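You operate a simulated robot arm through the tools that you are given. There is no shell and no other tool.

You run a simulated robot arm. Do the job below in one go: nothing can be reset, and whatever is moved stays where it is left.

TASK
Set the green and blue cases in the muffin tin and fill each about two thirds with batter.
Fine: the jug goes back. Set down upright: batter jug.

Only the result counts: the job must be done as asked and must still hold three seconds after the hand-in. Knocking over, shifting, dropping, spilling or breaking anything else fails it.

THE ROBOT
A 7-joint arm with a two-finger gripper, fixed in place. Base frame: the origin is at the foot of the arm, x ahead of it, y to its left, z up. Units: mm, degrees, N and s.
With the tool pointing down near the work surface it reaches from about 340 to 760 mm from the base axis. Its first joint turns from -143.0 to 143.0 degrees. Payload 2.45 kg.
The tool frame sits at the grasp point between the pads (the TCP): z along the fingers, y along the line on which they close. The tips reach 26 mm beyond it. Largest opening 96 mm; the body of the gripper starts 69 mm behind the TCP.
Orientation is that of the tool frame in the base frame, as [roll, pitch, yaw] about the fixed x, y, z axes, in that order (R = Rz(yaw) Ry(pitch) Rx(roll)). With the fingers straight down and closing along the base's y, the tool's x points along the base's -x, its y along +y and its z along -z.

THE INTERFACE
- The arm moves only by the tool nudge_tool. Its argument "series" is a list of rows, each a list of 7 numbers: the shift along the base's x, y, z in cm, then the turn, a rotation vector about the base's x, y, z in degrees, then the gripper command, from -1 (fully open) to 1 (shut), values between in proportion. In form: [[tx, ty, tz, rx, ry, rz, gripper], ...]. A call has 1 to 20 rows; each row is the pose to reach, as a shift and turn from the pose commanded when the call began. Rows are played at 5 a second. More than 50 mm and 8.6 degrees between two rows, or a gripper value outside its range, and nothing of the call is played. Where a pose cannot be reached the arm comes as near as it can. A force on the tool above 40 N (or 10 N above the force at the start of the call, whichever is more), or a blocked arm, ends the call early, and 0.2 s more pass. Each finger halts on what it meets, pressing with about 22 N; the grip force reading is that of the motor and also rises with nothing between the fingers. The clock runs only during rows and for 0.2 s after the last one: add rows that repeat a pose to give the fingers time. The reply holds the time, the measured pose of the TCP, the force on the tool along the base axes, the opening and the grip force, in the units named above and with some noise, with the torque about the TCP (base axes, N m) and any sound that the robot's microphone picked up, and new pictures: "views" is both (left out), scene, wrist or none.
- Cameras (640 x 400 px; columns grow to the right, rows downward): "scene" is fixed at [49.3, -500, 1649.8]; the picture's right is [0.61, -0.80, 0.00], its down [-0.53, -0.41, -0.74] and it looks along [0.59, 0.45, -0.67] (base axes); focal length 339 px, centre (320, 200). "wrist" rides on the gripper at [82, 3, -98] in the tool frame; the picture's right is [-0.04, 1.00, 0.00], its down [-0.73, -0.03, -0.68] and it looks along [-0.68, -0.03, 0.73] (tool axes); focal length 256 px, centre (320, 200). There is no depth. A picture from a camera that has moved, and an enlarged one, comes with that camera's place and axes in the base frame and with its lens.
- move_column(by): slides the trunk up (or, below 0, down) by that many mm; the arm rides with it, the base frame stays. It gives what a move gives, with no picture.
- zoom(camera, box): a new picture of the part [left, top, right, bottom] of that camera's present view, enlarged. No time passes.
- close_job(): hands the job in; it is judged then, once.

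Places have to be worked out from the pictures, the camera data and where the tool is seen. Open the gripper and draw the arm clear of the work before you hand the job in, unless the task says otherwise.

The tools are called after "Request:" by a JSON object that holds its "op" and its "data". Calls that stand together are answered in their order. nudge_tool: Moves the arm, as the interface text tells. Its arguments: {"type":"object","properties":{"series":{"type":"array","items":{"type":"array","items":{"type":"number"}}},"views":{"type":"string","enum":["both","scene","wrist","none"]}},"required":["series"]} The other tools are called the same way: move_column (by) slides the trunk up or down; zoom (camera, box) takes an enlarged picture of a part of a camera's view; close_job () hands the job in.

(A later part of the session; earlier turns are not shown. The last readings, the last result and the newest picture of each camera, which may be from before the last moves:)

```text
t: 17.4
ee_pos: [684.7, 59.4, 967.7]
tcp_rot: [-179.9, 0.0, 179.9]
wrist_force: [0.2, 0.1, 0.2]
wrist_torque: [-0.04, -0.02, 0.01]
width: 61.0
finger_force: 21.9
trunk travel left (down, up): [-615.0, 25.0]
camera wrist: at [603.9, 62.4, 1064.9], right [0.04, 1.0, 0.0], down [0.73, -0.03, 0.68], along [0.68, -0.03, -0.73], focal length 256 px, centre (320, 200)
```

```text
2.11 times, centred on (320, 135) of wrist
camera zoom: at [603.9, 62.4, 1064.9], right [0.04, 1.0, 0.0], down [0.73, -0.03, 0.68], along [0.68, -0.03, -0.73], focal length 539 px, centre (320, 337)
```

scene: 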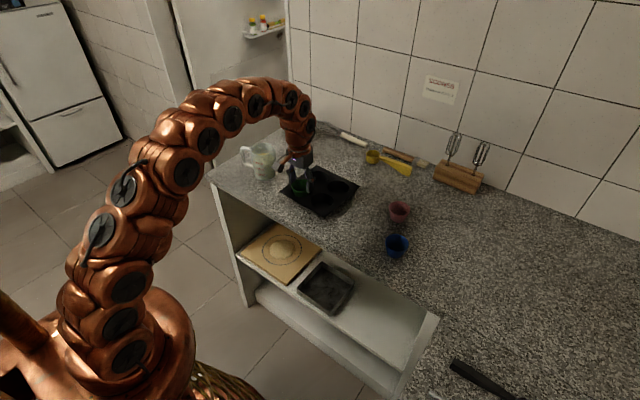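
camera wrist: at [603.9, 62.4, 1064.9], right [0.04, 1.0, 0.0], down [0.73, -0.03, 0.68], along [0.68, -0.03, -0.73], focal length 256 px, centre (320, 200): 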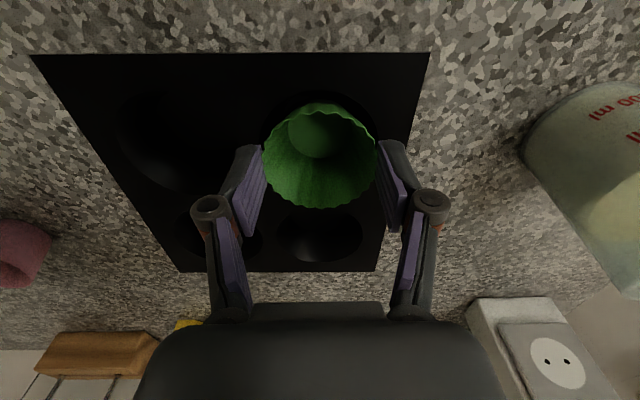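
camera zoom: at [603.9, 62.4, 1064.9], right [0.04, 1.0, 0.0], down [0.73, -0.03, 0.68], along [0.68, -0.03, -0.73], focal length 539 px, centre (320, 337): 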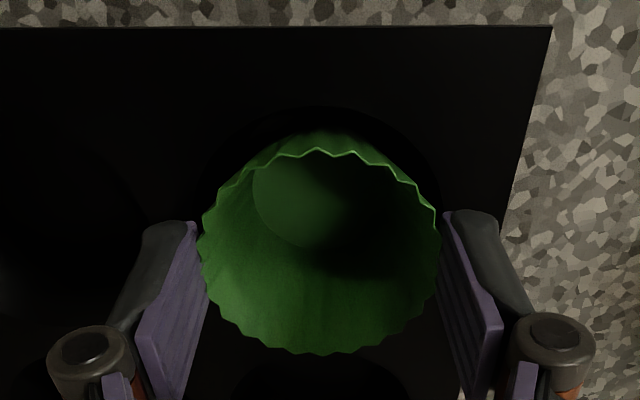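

Case and well are now aligned within 1 mm in both views. I'll lower in small steps and watch the force.

Request:
{"op": "nudge_tool", "data": {"series": [[0, -0.05, -0.3, 0, 0, 0, -0.1], [0, -0.05, -0.5, 0, 0, 0, -0.1], [0, -0.05, -0.7, 0, 0, 0, -0.1], [0, -0.05, -0.7, 0, 0, 0, -0.1]], "views": "both"}}

Request:
{"op": "zoom", "data": {"camera": "scene", "box": [270, 150, 350, 215]}}

Request:
{"op": "zoom", "data": {"camera": "wrist", "box": [220, 40, 420, 230]}}

```text
t: 18.4
ee_pos: [685.9, 59.7, 960.3]
tcp_rot: [180.0, 0.0, 179.8]
wrist_force: [1.5, -0.7, 15.5]
wrist_torque: [-0.01, -0.07, 0.05]
width: 61.2
finger_force: 22.0
trunk travel left (down, up): [-615.0, 25.0]
camera wrist: at [603.9, 61.6, 1058.7], right [0.04, 1.0, 0.0], down [0.73, -0.03, 0.68], along [0.68, -0.03, -0.73], focal length 256 px, centre (320, 200)
```

scene: 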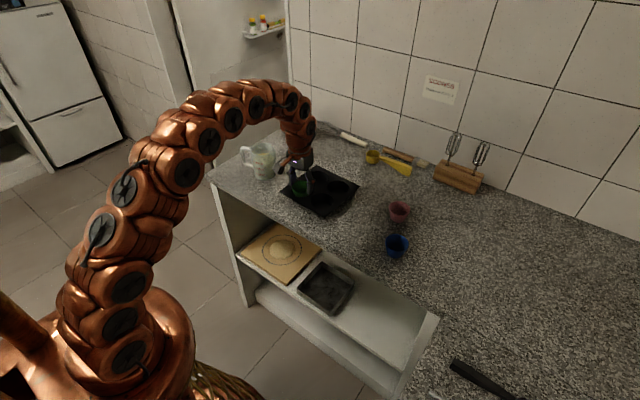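
wrist: 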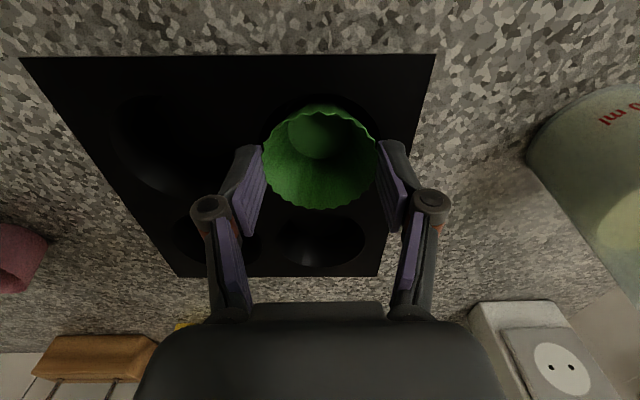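

```text
6.15 times, centred on (310, 182) of scene
camera zoom: at [49.3, -500.0, 1649.8], right [0.61, -0.8, 0.0], down [-0.53, -0.41, -0.74], along [0.59, 0.45, -0.67], focal length 2086 px, centre (382, 308)
```

zoom: 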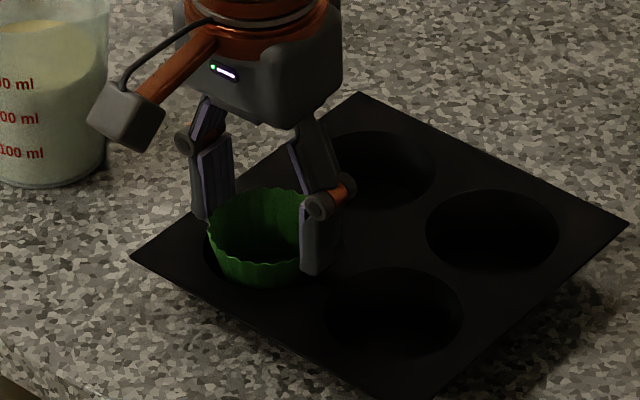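

```text
2.11 times, centred on (320, 135) of wrist
camera zoom: at [603.9, 61.6, 1058.7], right [0.04, 1.0, 0.0], down [0.73, -0.03, 0.68], along [0.68, -0.03, -0.73], focal length 539 px, centre (320, 337)
```

zoom: 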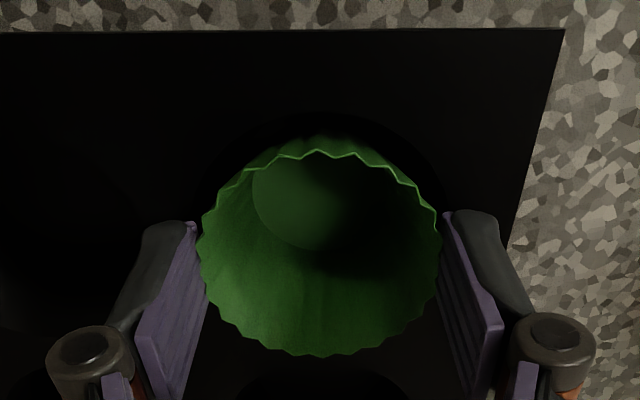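

Contact: 15.5 N upward with the case seated deep in the well. I'll ease up 1.5 mm to relieve the load, then open the fingers slightly.

Request:
{"op": "nudge_tool", "data": {"series": [[0, 0, 0.15, 0, 0, 0, -0.1], [0, 0, 0.2, 0, 0, 0, -0.1], [0, 0, 0.2, 0, 0, 0, -0.3], [0, 0, 0.2, 0, 0, 0, -0.45], [0, 0, 0.2, 0, 0, 0, -0.5], [0, 0, 0.2, 0, 0, 0, -0.5]], "views": "both"}}

Request:
{"op": "zoom", "data": {"camera": "scene", "box": [270, 150, 350, 215]}}

Request:
{"op": "zoom", "data": {"camera": "wrist", "box": [220, 40, 420, 230]}}

```text
t: 19.8
ee_pos: [685.8, 59.2, 962.9]
tcp_rot: [179.9, 0.0, 179.8]
wrist_force: [0.4, -0.2, -0.5]
wrist_torque: [0.0, 0.02, 0.01]
width: 72.1
finger_force: 0.1
trunk travel left (down, up): [-615.0, 25.0]
camera wrist: at [604.0, 62.0, 1060.3], right [0.04, 1.0, 0.0], down [0.73, -0.03, 0.68], along [0.68, -0.03, -0.73], focal length 256 px, centre (320, 200)
```

scene: 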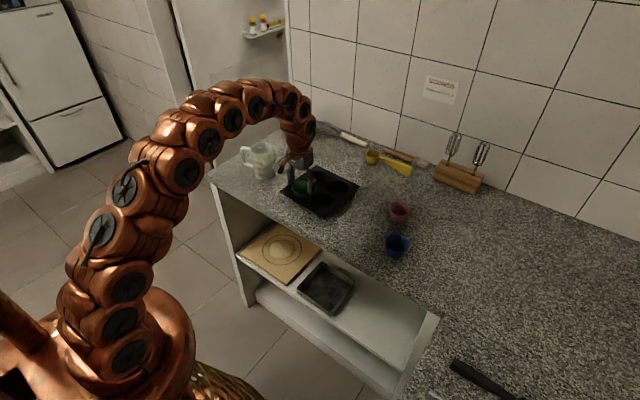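
wrist: 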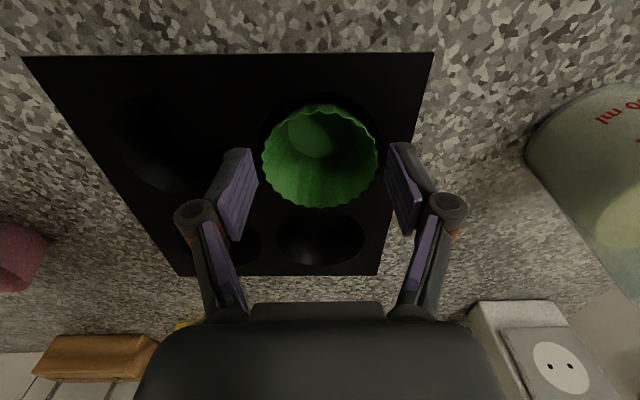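

```text
6.15 times, centred on (310, 182) of scene
camera zoom: at [49.3, -500.0, 1649.8], right [0.61, -0.8, 0.0], down [-0.53, -0.41, -0.74], along [0.59, 0.45, -0.67], focal length 2086 px, centre (382, 308)
```

zoom: 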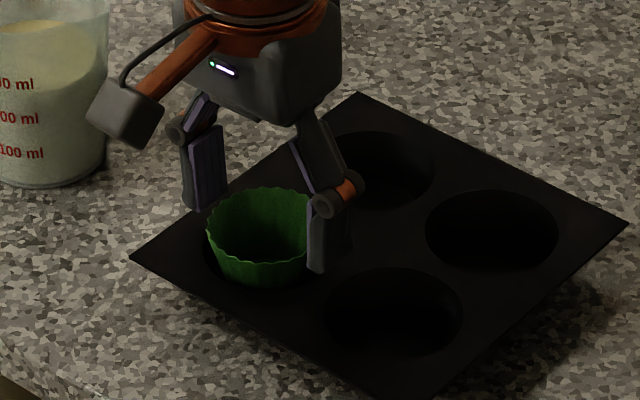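

```text
2.11 times, centred on (320, 135) of wrist
camera zoom: at [604.0, 62.0, 1060.3], right [0.04, 1.0, 0.0], down [0.73, -0.03, 0.68], along [0.68, -0.03, -0.73], focal length 539 px, centre (320, 337)
```

zoom: 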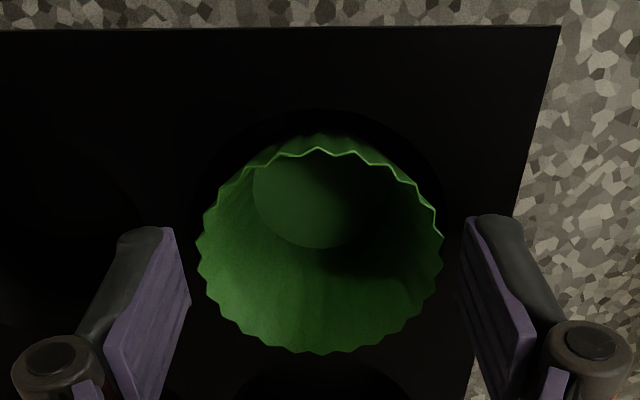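

Green is released and stands upright in well A. I'll rise straight up, reopen, and move toward blue.

Request:
{"op": "nudge_tool", "data": {"series": [[0, 0, 1.5, 0, 0, 0, -0.5], [0, 0, 4, 0, 0, 0, -0.5], [0, 0, 7, 0, 0, 0, -0.5], [-0.5, -3, 7, 0, 0, 0, -0.8], [-0.8, -7, 7, 0, 0, 0, -1], [-1.1, -11, 7, 0, 0, 0, -1], [-1.4, -15, 7, 0, 0, 0, -1], [-1.7, -19, 7, 0, 0, 0, -1], [-2, -23, 7, 0, 0, 0, -1], [-2.2, -27, 7, 0, 0, 0, -1], [-2.3, -31, 7, 0, 0, 0, -1], [-2.3, -35, 7, 0, 0, 0, -1], [-2.3, -35.8, 5, 0, 0, 0, -1], [-2.3, -35.8, 5, 0, 0, 0, -1]], "views": "both"}}

Request:
{"op": "zoom", "data": {"camera": "wrist", "box": [220, 50, 420, 230]}}

Request:
{"op": "zoom", "data": {"camera": "scene", "box": [270, 150, 350, 215]}}

```text
t: 22.8
ee_pos: [661.7, -299.4, 1013.5]
tcp_rot: [180.0, 0.0, 179.9]
wrist_force: [-0.5, -0.9, 0.4]
wrist_torque: [0.03, 0.0, -0.01]
width: 96.1
finger_force: 0.1
trunk travel left (down, up): [-615.0, 25.0]
camera wrist: at [579.7, -295.6, 1111.2], right [0.04, 1.0, 0.0], down [0.73, -0.03, 0.68], along [0.68, -0.03, -0.73], focal length 256 px, centre (320, 200)
```

scene: 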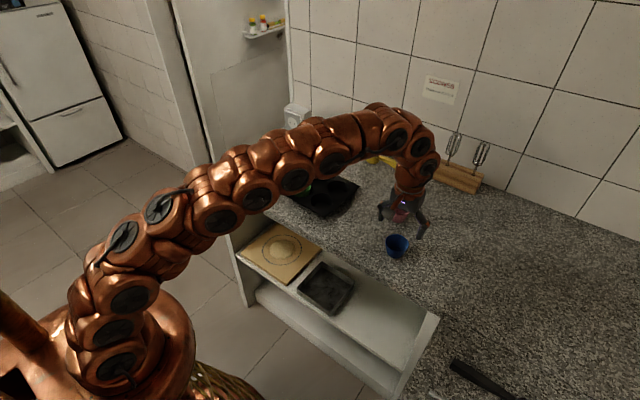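
wrist: 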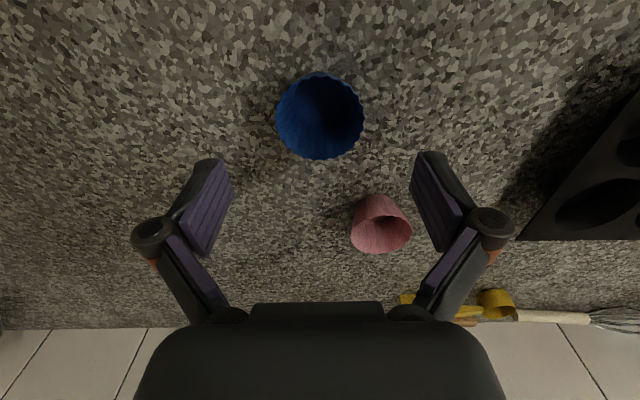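

```text
2.22 times, centred on (320, 140) of wrist
camera zoom: at [579.7, -295.6, 1111.2], right [0.04, 1.0, 0.0], down [0.73, -0.03, 0.68], along [0.68, -0.03, -0.73], focal length 569 px, centre (320, 333)
```

zoom: 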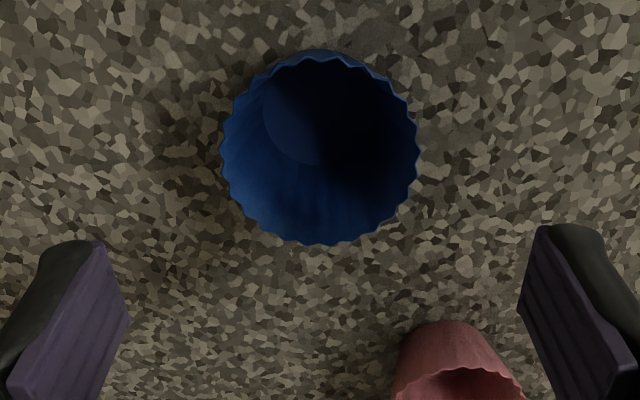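

```text
6.15 times, centred on (310, 182) of scene
camera zoom: at [49.3, -500.0, 1649.8], right [0.61, -0.8, 0.0], down [-0.53, -0.41, -0.74], along [0.59, 0.45, -0.67], focal length 2086 px, centre (382, 308)
```

zoom: 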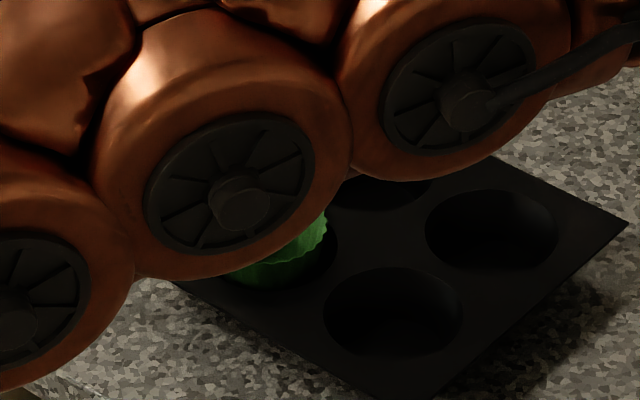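

Blue measures at (663.9, -299.3), within 2 mm of the TCP. I'll descend to the same relative grip height and close.

Request:
{"op": "nudge_tool", "data": {"series": [[0.2, -0.05, -2, 0, 0, 0, -1], [0.2, -0.05, -4, 0, 0, 0, -1], [0.2, -0.05, -5.5, 0, 0, 0, -1], [0.2, -0.05, -5.5, 0, 0, 0, -1], [0.2, -0.05, -5.5, 0, 0, 0, -0.1], [0.2, -0.05, -5.5, 0, 0, 0, -0.1], [0.2, -0.05, -5.5, 0, 0, 0, -0.1], [0.2, -0.05, -5.5, 0, 0, 0, -0.1]], "views": "both"}}

Request:
{"op": "zoom", "data": {"camera": "wrist", "box": [220, 70, 420, 230]}}

Request:
{"op": "zoom", "data": {"camera": "scene", "box": [350, 190, 440, 265]}}

```text
t: 24.6
ee_pos: [665.1, -300.4, 958.3]
tcp_rot: [-180.0, 0.0, 179.9]
wrist_force: [0.0, -0.1, 2.0]
wrist_torque: [0.02, 0.0, -0.01]
width: 61.5
finger_force: 21.9
trunk travel left (down, up): [-615.0, 25.0]
camera wrist: at [582.3, -296.9, 1055.0], right [0.04, 1.0, 0.0], down [0.73, -0.03, 0.68], along [0.68, -0.03, -0.73], focal length 256 px, centre (320, 200)
```

scene: 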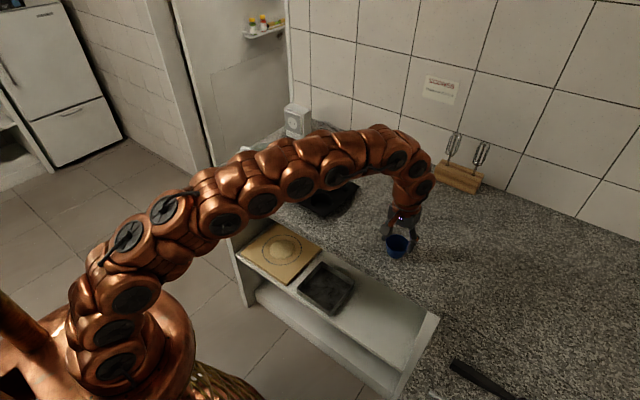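
wrist: 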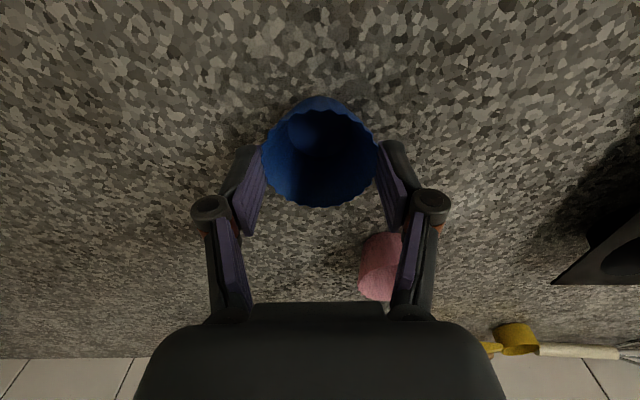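

```text
2.50 times, centred on (320, 150) of wrist
camera zoom: at [582.3, -296.9, 1055.0], right [0.04, 1.0, 0.0], down [0.73, -0.03, 0.68], along [0.68, -0.03, -0.73], focal length 640 px, centre (320, 325)
```

zoom: 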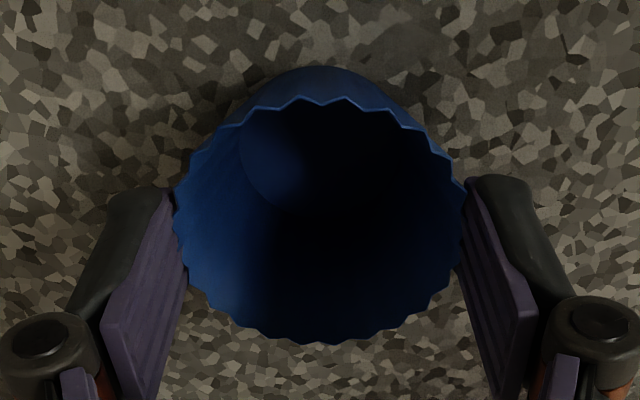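

```text
5.33 times, centred on (395, 228) of scene
camera zoom: at [49.3, -500.0, 1649.8], right [0.61, -0.8, 0.0], down [-0.53, -0.41, -0.74], along [0.59, 0.45, -0.67], focal length 1808 px, centre (-80, 53)
```

zoom: 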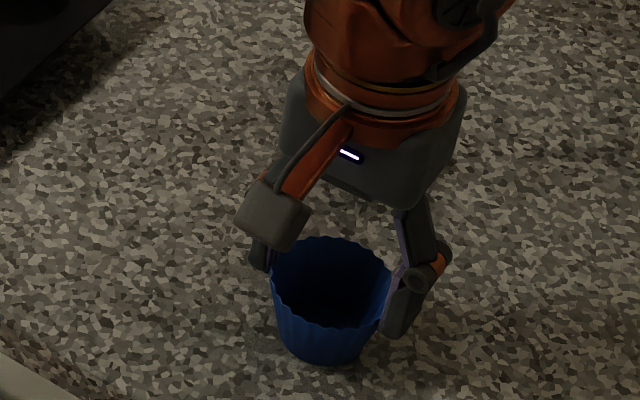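

Blue is gripped at 61.5 mm with 22 N. I'll lift it and carry it to well B at about (683.5, -25.5).

Request:
{"op": "nudge_tool", "data": {"series": [[0, 0, 1.5, 0, 0, 0, -0.1], [0, 0, 4, 0, 0, 0, -0.1], [0, 0, 7, 0, 0, 0, -0.1], [0.2, 3, 7, 0, 0, 0, -0.1], [0.5, 7, 7, 0, 0, 0, -0.1], [0.8, 11, 7, 0, 0, 0, -0.1], [1.1, 15, 7, 0, 0, 0, -0.1], [1.4, 19, 7, 0, 0, 0, -0.1], [1.7, 23, 7, 0, 0, 0, -0.1], [1.9, 26, 7, 0, 0, 0, -0.1], [1.9, 27.4, 7, 0, 0, 0, -0.1], [1.9, 27.4, 7, 0, 0, 0, -0.1], [1.9, 27.4, 7, 0, 0, 0, -0.1]], "views": "both"}}

Request:
{"op": "zoom", "data": {"camera": "wrist", "box": [220, 20, 420, 230]}}

Request:
{"op": "zoom", "data": {"camera": "scene", "box": [270, 150, 370, 225]}}

```text
t: 27.4
ee_pos: [682.3, -26.0, 1026.0]
tcp_rot: [180.0, 0.0, 179.9]
wrist_force: [-0.2, -0.6, -0.7]
wrist_torque: [-0.02, -0.01, 0.02]
width: 61.3
finger_force: 22.0
trunk travel left (down, up): [-615.0, 25.0]
camera wrist: at [601.8, -23.3, 1123.7], right [0.04, 1.0, 0.0], down [0.73, -0.03, 0.68], along [0.68, -0.03, -0.73], focal length 256 px, centre (320, 200)
```

scene: 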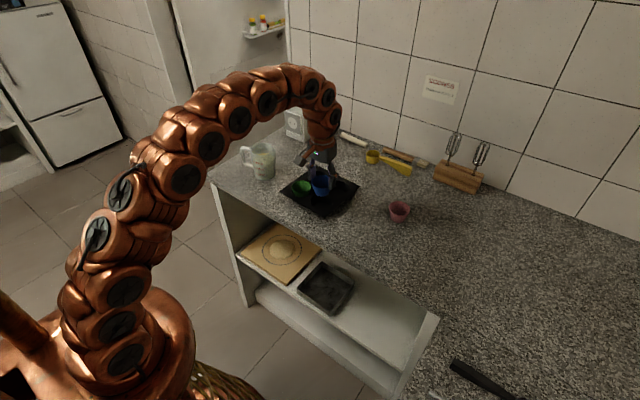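
wrist: 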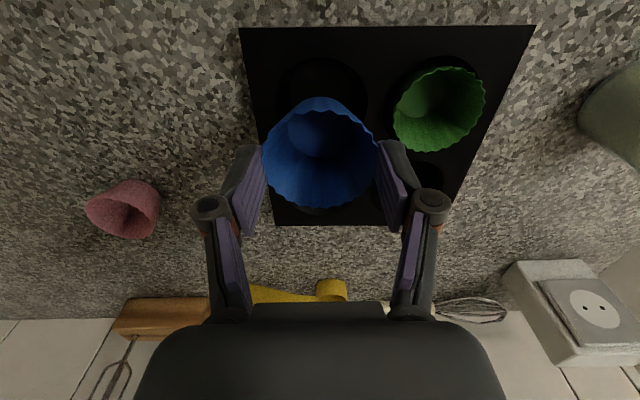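

```text
1.90 times, centred on (320, 125) of wrist
camera zoom: at [601.8, -23.3, 1123.7], right [0.04, 1.0, 0.0], down [0.73, -0.03, 0.68], along [0.68, -0.03, -0.73], focal length 488 px, centre (320, 343)
```

zoom: 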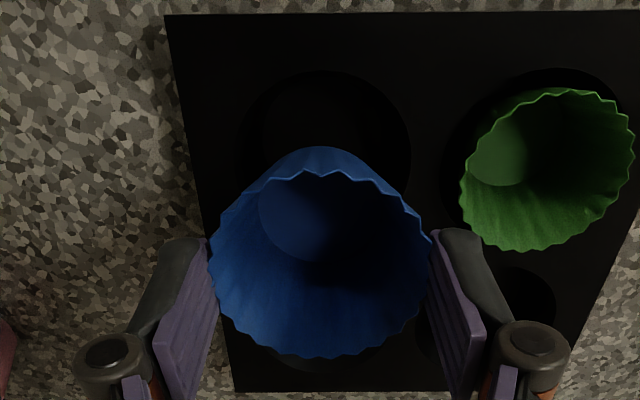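

```text
5.33 times, centred on (320, 188) of scene
camera zoom: at [49.3, -500.0, 1649.8], right [0.61, -0.8, 0.0], down [-0.53, -0.41, -0.74], along [0.59, 0.45, -0.67], focal length 1808 px, centre (320, 267)
```

zoom: 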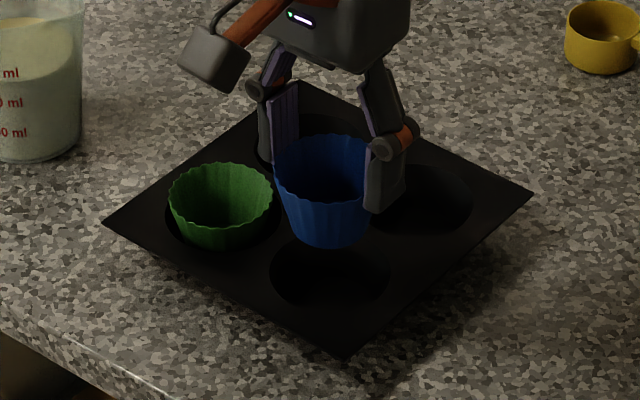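

Well B from the wrist view is at (683.2, -25.3), so the case is within 1 mm, and green stays clear of the +y finger. I'll lower blue partway.

Request:
{"op": "nudge_tool", "data": {"series": [[-0.05, 0.1, -1.5, 0, 0, 0, -0.1], [-0.05, 0.1, -3, 0, 0, 0, -0.1], [-0.05, 0.1, -4.3, 0, 0, 0, -0.1], [-0.05, 0.1, -5, 0, 0, 0, -0.1], [-0.05, 0.1, -5, 0, 0, 0, -0.1]], "views": "both"}}

Request:
{"op": "zoom", "data": {"camera": "wrist", "box": [220, 20, 420, 230]}}

Request:
{"op": "zoom", "data": {"camera": "scene", "box": [270, 150, 370, 225]}}

```text
t: 28.6
ee_pos: [682.7, -24.5, 976.2]
tcp_rot: [179.9, 0.0, 179.9]
wrist_force: [0.1, 0.2, -0.5]
wrist_torque: [0.0, -0.01, 0.04]
width: 61.4
finger_force: 22.8
trunk travel left (down, up): [-615.0, 25.0]
camera wrist: at [600.5, -22.6, 1073.8], right [0.04, 1.0, 0.0], down [0.73, -0.03, 0.68], along [0.68, -0.03, -0.73], focal length 256 px, centre (320, 200)
```

scene: 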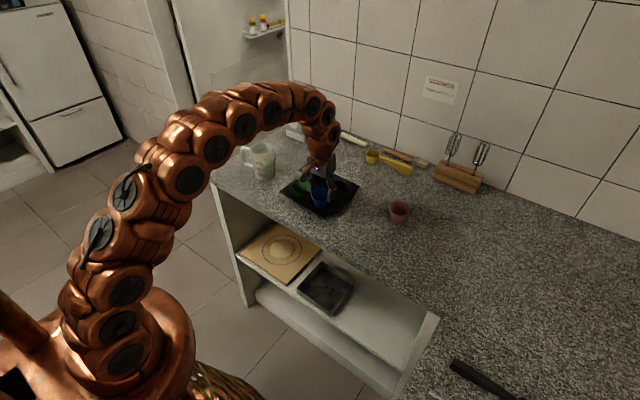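
wrist: 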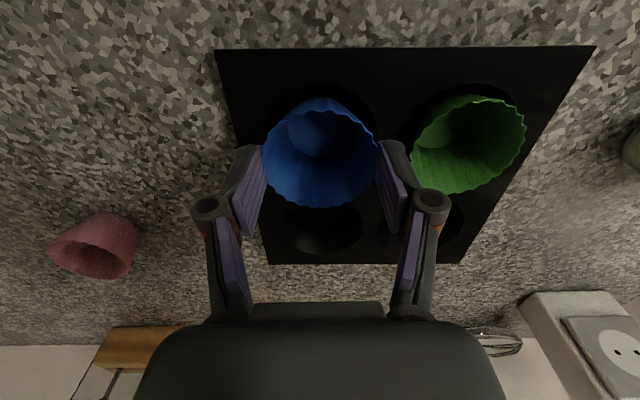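

```text
1.90 times, centred on (320, 125) of wrist
camera zoom: at [600.5, -22.6, 1073.8], right [0.04, 1.0, 0.0], down [0.73, -0.03, 0.68], along [0.68, -0.03, -0.73], focal length 488 px, centre (320, 343)
```

zoom: 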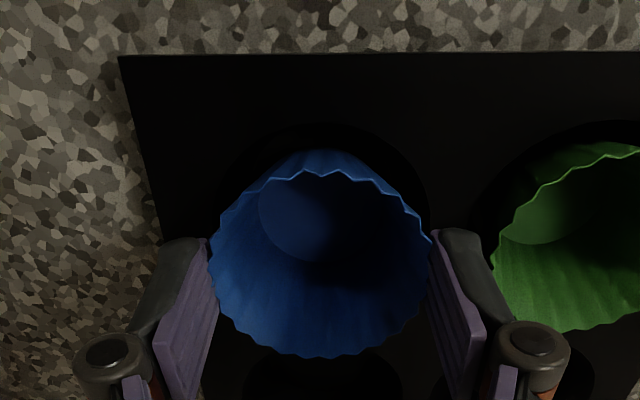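

```text
5.33 times, centred on (320, 188) of scene
camera zoom: at [49.3, -500.0, 1649.8], right [0.61, -0.8, 0.0], down [-0.53, -0.41, -0.74], along [0.59, 0.45, -0.67], focal length 1808 px, centre (320, 267)
```

zoom: 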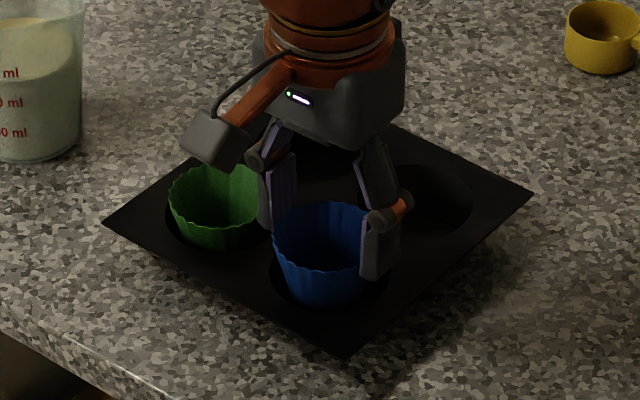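

Well aligned in both axes. Lowering to just about contact height.

Request:
{"op": "nudge_tool", "data": {"series": [[0, 0, -0.5, 0, 0, 0, -0.1], [0, 0, -1.0, 0, 0, 0, -0.1], [0, 0, -1.3, 0, 0, 0, -0.1], [0, 0, -1.45, 0, 0, 0, -0.1], [0, 0, -1.45, 0, 0, 0, -0.1]], "views": "both"}}

Request:
{"op": "zoom", "data": {"camera": "scene", "box": [270, 150, 370, 225]}}

```text
t: 29.8
ee_pos: [682.9, -24.2, 962.4]
tcp_rot: [179.9, 0.1, 179.9]
wrist_force: [1.0, -0.4, 0.9]
wrist_torque: [-0.03, -0.04, 0.02]
width: 61.4
finger_force: 22.2
trunk travel left (down, up): [-615.0, 25.0]
camera wrist: at [601.2, -22.2, 1059.9], right [0.04, 1.0, 0.0], down [0.73, -0.03, 0.68], along [0.68, -0.03, -0.73], focal length 256 px, centre (320, 200)
```

scene: 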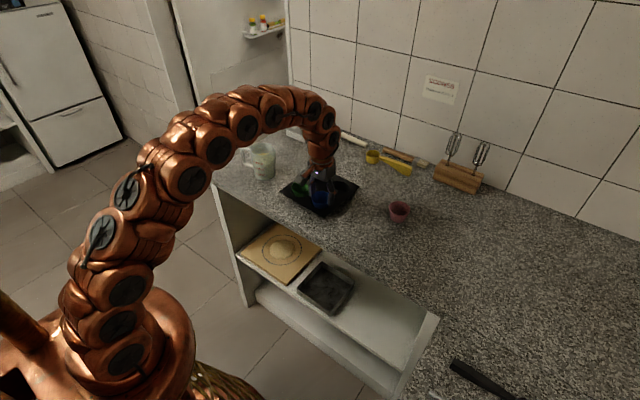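
wrist: 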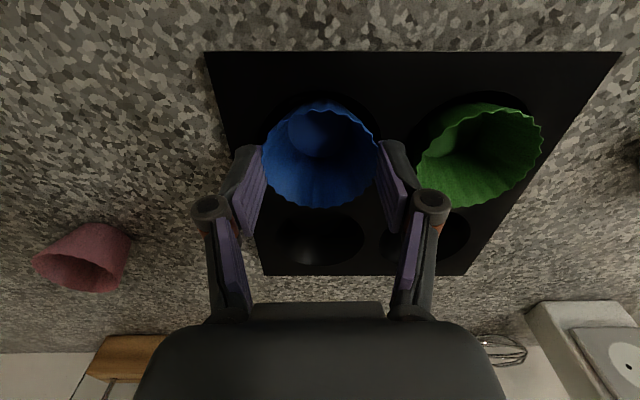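

```text
5.33 times, centred on (320, 188) of scene
camera zoom: at [49.3, -500.0, 1649.8], right [0.61, -0.8, 0.0], down [-0.53, -0.41, -0.74], along [0.59, 0.45, -0.67], focal length 1808 px, centre (320, 267)
```

zoom: 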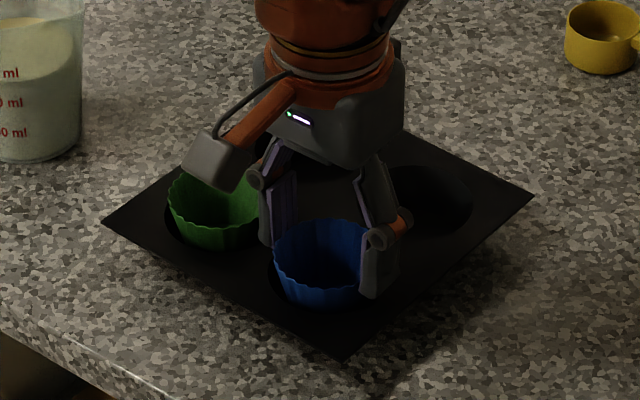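

Blue is about 1 mm above the well floor with only 0.9 N of force. I'll open slightly so it settles, then rise.

Request:
{"op": "nudge_tool", "data": {"series": [[0, 0, 0, 0, 0, 0, -0.3], [0, 0, 0, 0, 0, 0, -0.42], [0, 0, 0, 0, 0, 0, -0.46], [0, 0, 0, 0, 0, 0, -0.46], [0, 0, 1.5, 0, 0, 0, -0.46], [0, 0, 4.5, 0, 0, 0, -0.46], [0, 0, 9, 0, 0, 0, -0.46], [0, 0, 12, 0, 0, 0, -0.46], [0, 0, 12, 0, 0, 0, -1], [0, 0, 12, 0, 0, 0, -1]], "views": "both"}}

Request:
{"op": "zoom", "data": {"camera": "scene", "box": [270, 150, 370, 225]}}

Request:
{"op": "zoom", "data": {"camera": "wrist", "box": [220, 10, 540, 210]}}

```text
t: 32.0
ee_pos: [683.8, -25.8, 1082.5]
tcp_rot: [-180.0, -0.1, 180.0]
wrist_force: [0.5, 0.1, 0.7]
wrist_torque: [0.01, -0.03, 0.01]
width: 96.1
finger_force: 0.0
trunk travel left (down, up): [-615.0, 25.0]
camera wrist: at [601.1, -23.1, 1181.8], right [0.04, 1.0, 0.0], down [0.73, -0.03, 0.68], along [0.68, -0.03, -0.73], focal length 256 px, centre (320, 200)
```

scene: 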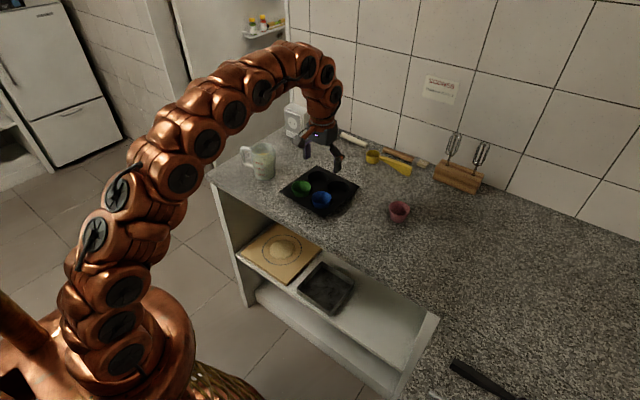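
wrist: 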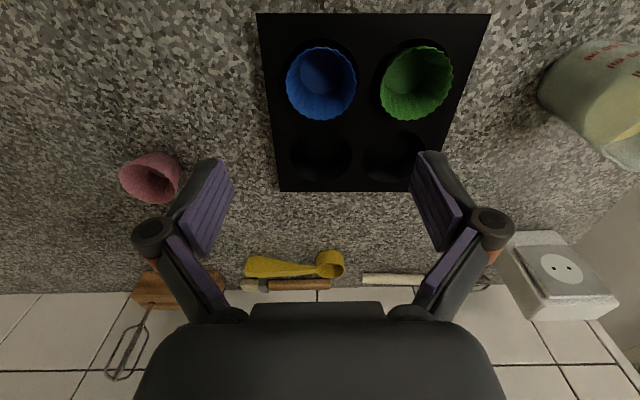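

```text
5.33 times, centred on (320, 188) of scene
camera zoom: at [49.3, -500.0, 1649.8], right [0.61, -0.8, 0.0], down [-0.53, -0.41, -0.74], along [0.59, 0.45, -0.67], focal length 1808 px, centre (320, 267)
```

zoom: 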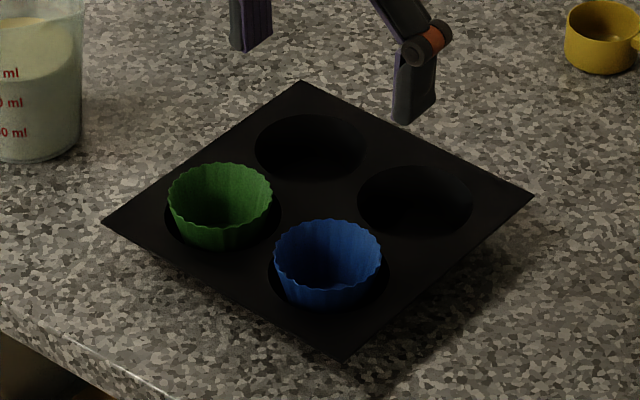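

```text
2.00 times, centred on (380, 110) of wrist
camera zoom: at [601.1, -23.1, 1181.8], right [0.04, 1.0, 0.0], down [0.73, -0.03, 0.68], along [0.68, -0.03, -0.73], focal length 512 px, centre (200, 380)
```

zoom: 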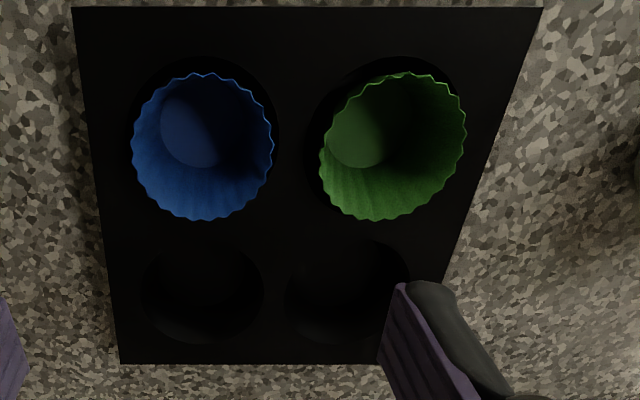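

Both cases sit upright in the wells. Now I'll move at height to a viewpoint of the jug to measure its centre, height, handle and spout.

Request:
{"op": "nudge_tool", "data": {"series": [[-1, 3, 1, 0, 0, 0, -1], [-2, 6, 2, 0, 0, 0, -1], [-3, 9, 3, 0, 0, 0, -1], [-4, 12, 4, 0, 0, 0, -1], [-4, 15, 5, 0, 0, 0, -1], [-4, 18, 5, 0, 0, 0, -1], [-4, 21, 5, 0, 0, 0, -1], [-4, 24, 5, 0, 0, 0, -1], [-4, 24, 5, 0, 0, 0, -1], [-4, 24, 5, 0, 0, 0, -1]], "views": "both"}}

Request:
{"op": "zoom", "data": {"camera": "wrist", "box": [220, 40, 460, 230]}}

```text
t: 34.2
ee_pos: [643.6, 214.7, 1133.2]
tcp_rot: [-180.0, 0.0, 179.9]
wrist_force: [-0.7, 0.6, 0.4]
wrist_torque: [-0.01, 0.0, 0.02]
width: 96.0
finger_force: 0.1
trunk travel left (down, up): [-615.0, 25.0]
camera wrist: at [561.5, 217.3, 1230.4], right [0.04, 1.0, 0.0], down [0.73, -0.03, 0.68], along [0.68, -0.03, -0.73], focal length 256 px, centre (320, 200)
```

scene: 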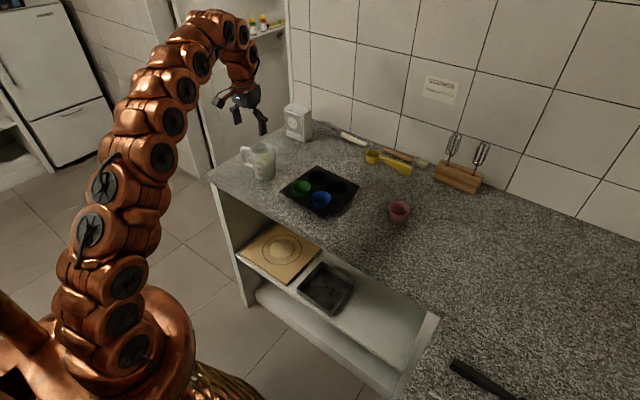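
wrist: 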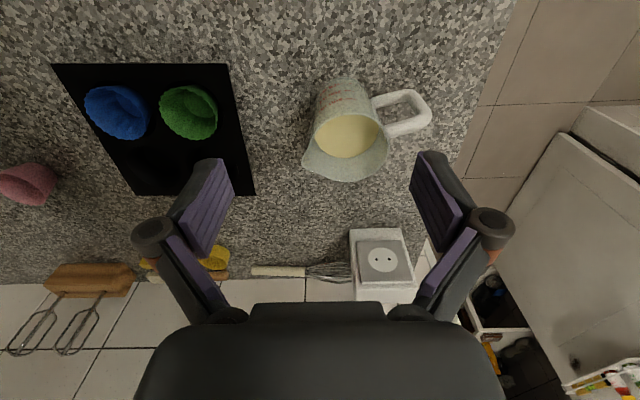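

```text
2.11 times, centred on (340, 135) of wrist
camera zoom: at [561.5, 217.3, 1230.4], right [0.04, 1.0, 0.0], down [0.73, -0.03, 0.68], along [0.68, -0.03, -0.73], focal length 539 px, centre (278, 337)
```

zoom: 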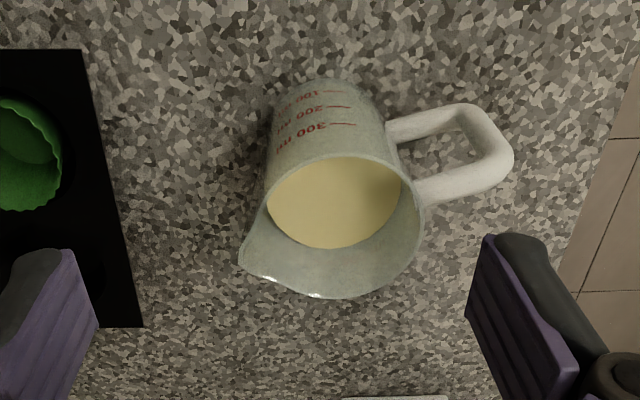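

The jug centre triangulates to about (702, 243), rim at z≈1007 and roughly 77 mm across. The handle heads at about 106° and the spout at about -74°. I'll rotate the tool by -74° about z so the fingers close perpendicular to the handle–spout plane, with the camera on the handle side.

Request:
{"op": "nudge_tool", "data": {"series": [[0.5, 0, 0, 0, 0, -8, -1], [1, 0, 0, 0, 0, -16, -1], [1, 0, 0, 0, 0, -24, -1], [1, 0, 0, 0, 0, -32, -1], [1, 0, 0, 0, 0, -40, -1], [1, 0, 0, 0, 0, -48, -1], [1, 0, 0, 0, 0, -56, -1], [1, 0, 0, 0, 0, -64, -1], [1, 0, 0, 0, 0, -70, -1], [1, 0, 0, 0, 0, -74, -1], [1, 0, 0, 0, 0, -74, -1], [1, 0, 0, 0, 0, -74, -1]], "views": "both"}}

```text
t: 36.8
ee_pos: [653.2, 214.7, 1133.6]
tcp_rot: [179.9, 0.0, 105.8]
wrist_force: [-0.2, 0.9, -0.5]
wrist_torque: [0.01, 0.0, -0.05]
width: 96.2
finger_force: 0.1
trunk travel left (down, up): [-615.0, 25.0]
camera wrist: at [633.6, 294.2, 1230.7], right [0.97, 0.24, 0.0], down [0.17, -0.71, 0.68], along [0.16, -0.66, -0.73], focal length 256 px, centre (320, 200)
```

scene: 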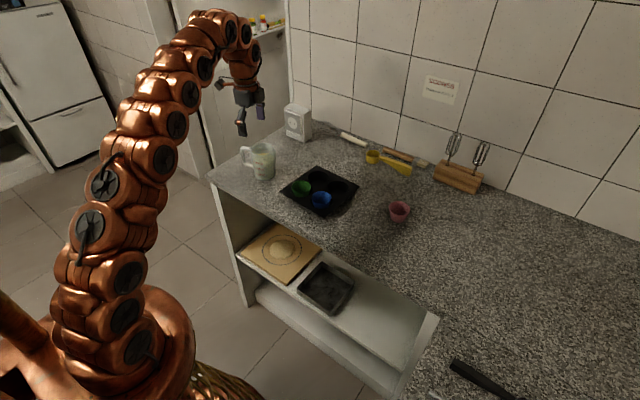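
wrist: 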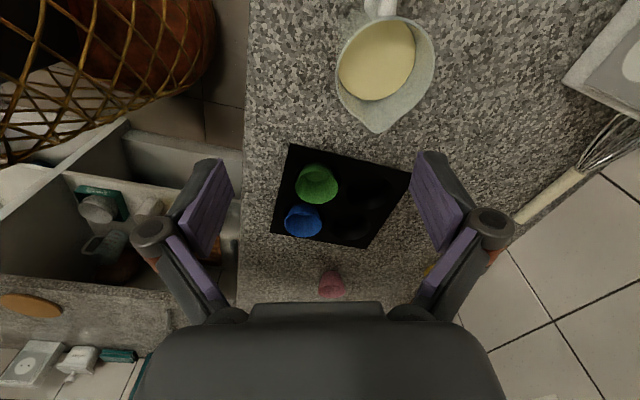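

Handle and spout line up with the picture's vertical, so the yaw is right. I'll raise the trunk the remaining 25 mm for extra reach, then descend to just above the jug.

Request:
{"op": "move_column", "data": {"by": 25}}

Request:
{"op": "nudge_tool", "data": {"series": [[0.5, 0.3, -2, 0, 0, 0, -1], [1, 0.6, -4, 0, 0, 0, -1], [1.5, 0.9, -6, 0, 0, 0, -1], [2, 1.2, -8, 0, 0, 0, -1], [2.5, 1.5, -9, 0, 0, 0, -1], [3, 1.8, -9.5, 0, 0, 0, -1], [3, 1.8, -9.5, 0, 0, 0, -1]], "views": "both"}}

```text
t: 37.5
ee_pos: [653.6, 215.8, 1158.2]
tcp_rot: [-180.0, 0.0, 106.0]
wrist_force: [-0.8, -0.1, -0.8]
wrist_torque: [-0.01, -0.01, 0.01]
width: 96.2
finger_force: 0.0
trunk travel left (down, up): [-640.0, 0.0]
```

```text
t: 39.1
ee_pos: [683.5, 234.7, 1061.7]
tcp_rot: [180.0, 0.0, 105.8]
wrist_force: [-0.5, 0.8, 0.1]
wrist_torque: [-0.01, -0.04, 0.01]
width: 96.1
finger_force: 0.0
trunk travel left (down, up): [-640.0, 0.0]
camera wrist: at [663.7, 313.5, 1159.8], right [0.97, 0.24, 0.0], down [0.17, -0.71, 0.68], along [0.16, -0.66, -0.73], focal length 256 px, centre (320, 200)
```

scene: 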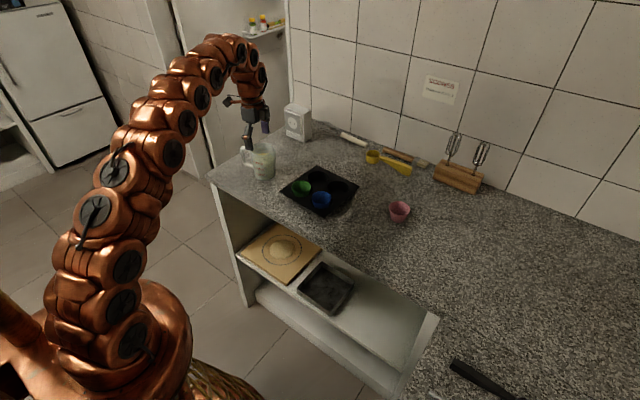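
wrist: 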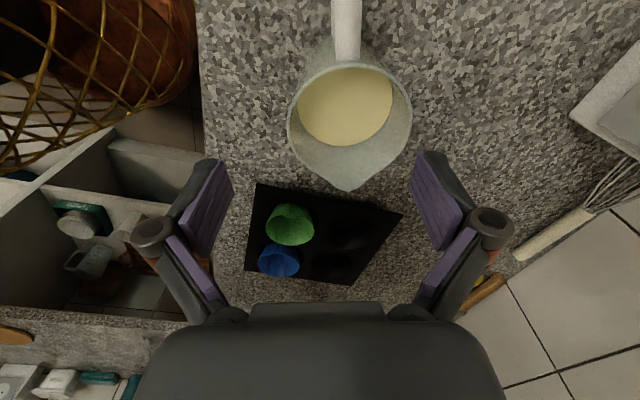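

Good view straight down the handle line. I'll zoom for the rim centre.

Request:
{"op": "zoom", "data": {"camera": "wrist", "box": [270, 0, 430, 200]}}

Request:
{"op": "zoom", "data": {"camera": "scene", "box": [225, 110, 305, 190]}}

```text
2.00 times, centred on (350, 100) of wrist
camera zoom: at [663.7, 313.5, 1159.8], right [0.97, 0.24, 0.0], down [0.17, -0.71, 0.68], along [0.16, -0.66, -0.73], focal length 512 px, centre (260, 400)
```

zoom: 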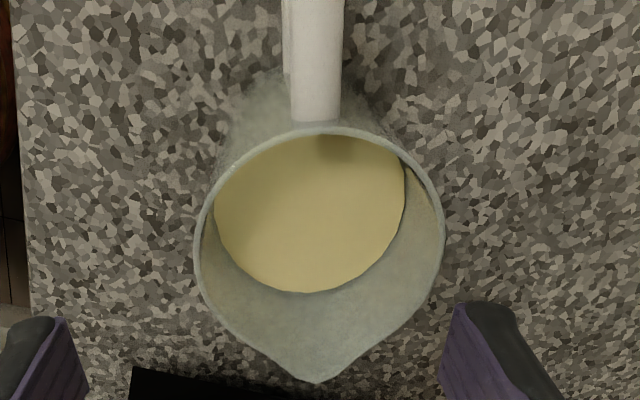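

```text
5.00 times, centred on (265, 150) of scene
camera zoom: at [49.3, -500.0, 1649.8], right [0.61, -0.8, 0.0], down [-0.53, -0.41, -0.74], along [0.59, 0.45, -0.67], focal length 1695 px, centre (595, 450)
```

zoom: 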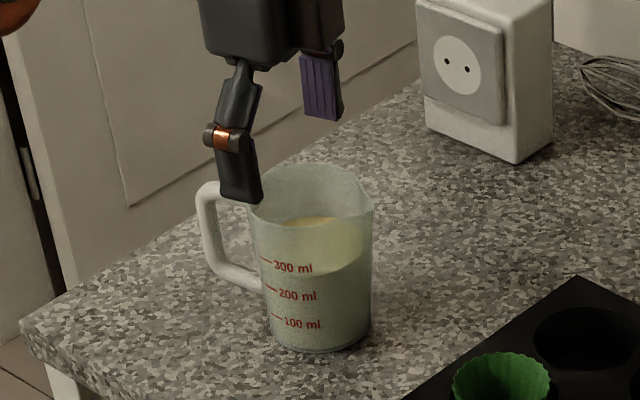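

Rim centre comes out at (701.5, 241), outer radius about 40 mm, spout heading about -73° with its tip 53 mm off axis. I'll move over the jug centre, still above the rim, to verify centring.

Request:
{"op": "nudge_tool", "data": {"series": [[0.6, 0.25, 0, 0, 0, 0, -1], [1.2, 0.5, -0.3, 0, 0, 0, -1], [1.83, 0.72, -0.8, 0, 0, 0, -1], [1.83, 0.72, -0.8, 0, 0, 0, -1], [1.83, 0.72, -0.8, 0, 0, 0, -1]], "views": "both"}}

Request:
{"op": "zoom", "data": {"camera": "wrist", "box": [200, 20, 440, 260]}}

Request:
{"op": "zoom", "data": {"camera": "scene", "box": [225, 110, 305, 190]}}

```text
t: 40.3
ee_pos: [702.4, 241.4, 1055.4]
tcp_rot: [180.0, 0.0, 105.9]
wrist_force: [-0.3, 1.1, -0.3]
wrist_torque: [0.02, -0.03, -0.01]
width: 96.0
finger_force: 0.1
trunk travel left (down, up): [-640.0, 0.0]
camera wrist: at [681.9, 319.9, 1152.7], right [0.97, 0.24, 0.0], down [0.17, -0.71, 0.68], along [0.16, -0.66, -0.73], focal length 256 px, centre (320, 200)
```

scene: 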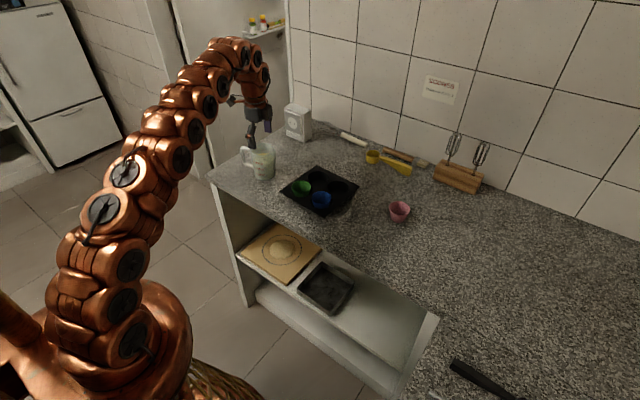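
wrist: 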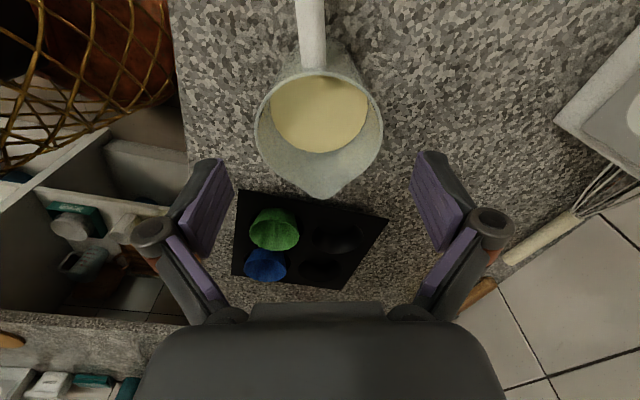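

```text
1.67 times, centred on (320, 140) of wrist
camera zoom: at [681.9, 319.9, 1152.7], right [0.97, 0.24, 0.0], down [0.17, -0.71, 0.68], along [0.16, -0.66, -0.73], focal length 427 px, centre (320, 300)
```

zoom: 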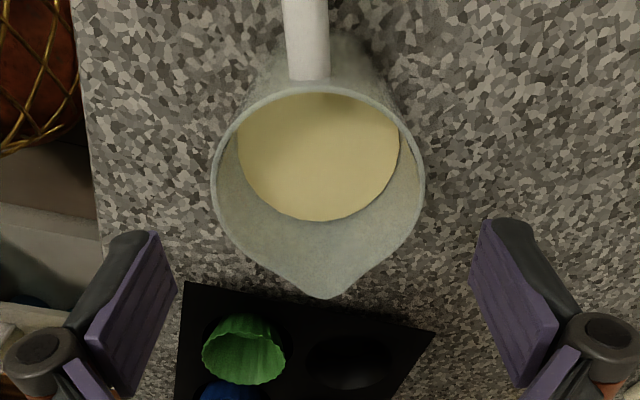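

```text
5.00 times, centred on (265, 150) of scene
camera zoom: at [49.3, -500.0, 1649.8], right [0.61, -0.8, 0.0], down [-0.53, -0.41, -0.74], along [0.59, 0.45, -0.67], focal length 1695 px, centre (595, 450)
```

zoom: 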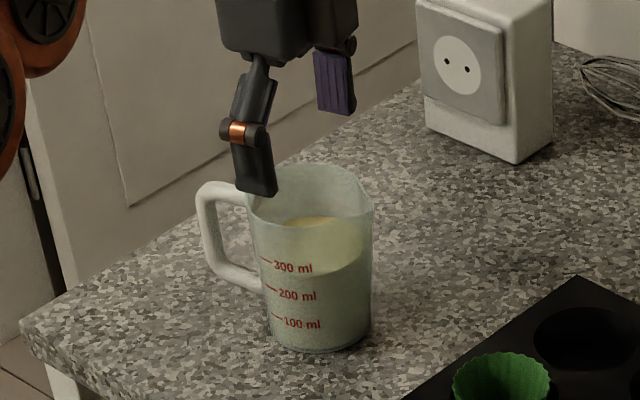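

The TCP is centred on the jug within about 1 mm. I'll descend straight down with the fingers straddling the body, to TCP z≈953, leaving the gripper body about 12 mm above the rim.

Request:
{"op": "nudge_tool", "data": {"series": [[0, 0, -2, 0, 0, 0, -1], [0, 0, -4, 0, 0, 0, -1], [0, 0, -6, 0, 0, 0, -1], [0, 0, -8, 0, 0, 0, -1], [0, 0, -9.5, 0, 0, 0, -1], [0, 0, -10.2, 0, 0, 0, -1], [0, 0, -10.2, 0, 0, 0, -1]], "views": "both"}}

Request:
{"op": "zoom", "data": {"camera": "wrist", "box": [180, 40, 460, 280]}}

Request:
{"op": "zoom", "data": {"camera": "scene", "box": [225, 110, 305, 190]}}

```text
t: 42.0
ee_pos: [703.1, 241.2, 960.4]
tcp_rot: [179.2, 0.0, 105.9]
wrist_force: [-2.5, -0.7, 20.4]
wrist_torque: [-0.06, 0.16, 0.02]
width: 95.8
finger_force: 20.3
trunk travel left (down, up): [-640.0, 0.0]
stopped in row 7: the force on the tool passed its limit at 42 N (the readings are from after the stop); the commanded pose is now the measured one
camera wrist: at [682.4, 319.1, 1057.8], right [0.97, 0.24, 0.01], down [0.16, -0.72, 0.68], along [0.17, -0.66, -0.74], focal length 256 px, centre (320, 200)
```

scene: 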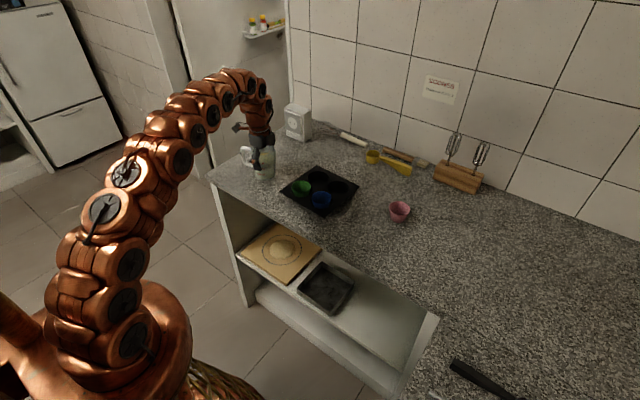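
wrist: 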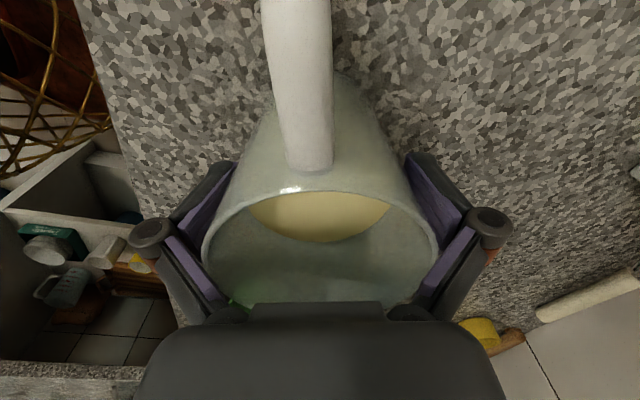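

```text
1.67 times, centred on (320, 160) of wrist
camera zoom: at [682.4, 319.1, 1057.8], right [0.97, 0.24, 0.01], down [0.16, -0.72, 0.68], along [0.17, -0.66, -0.74], focal length 427 px, centre (320, 267)
```

zoom: 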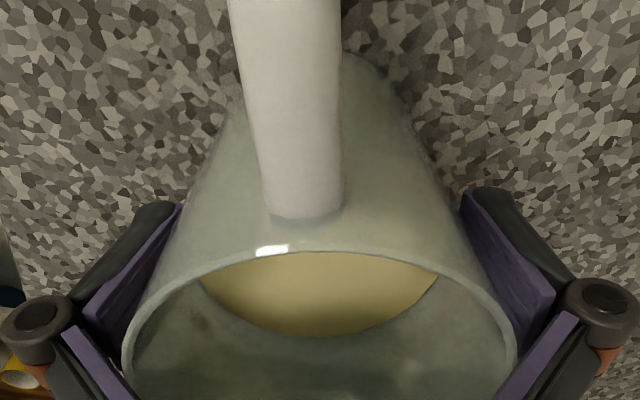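

```text
5.00 times, centred on (265, 150) of scene
camera zoom: at [49.3, -500.0, 1649.8], right [0.61, -0.8, 0.0], down [-0.53, -0.41, -0.74], along [0.59, 0.45, -0.67], focal length 1695 px, centre (595, 450)
```

zoom: 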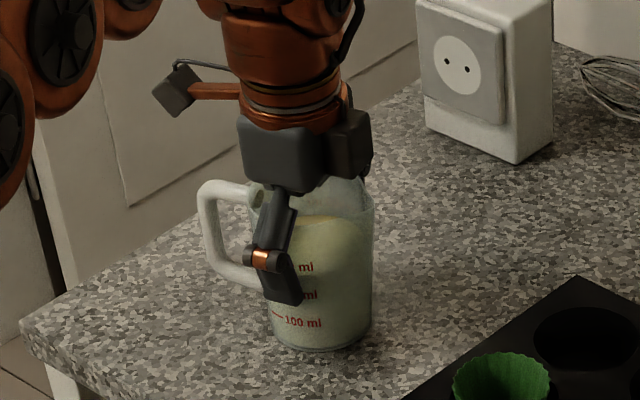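

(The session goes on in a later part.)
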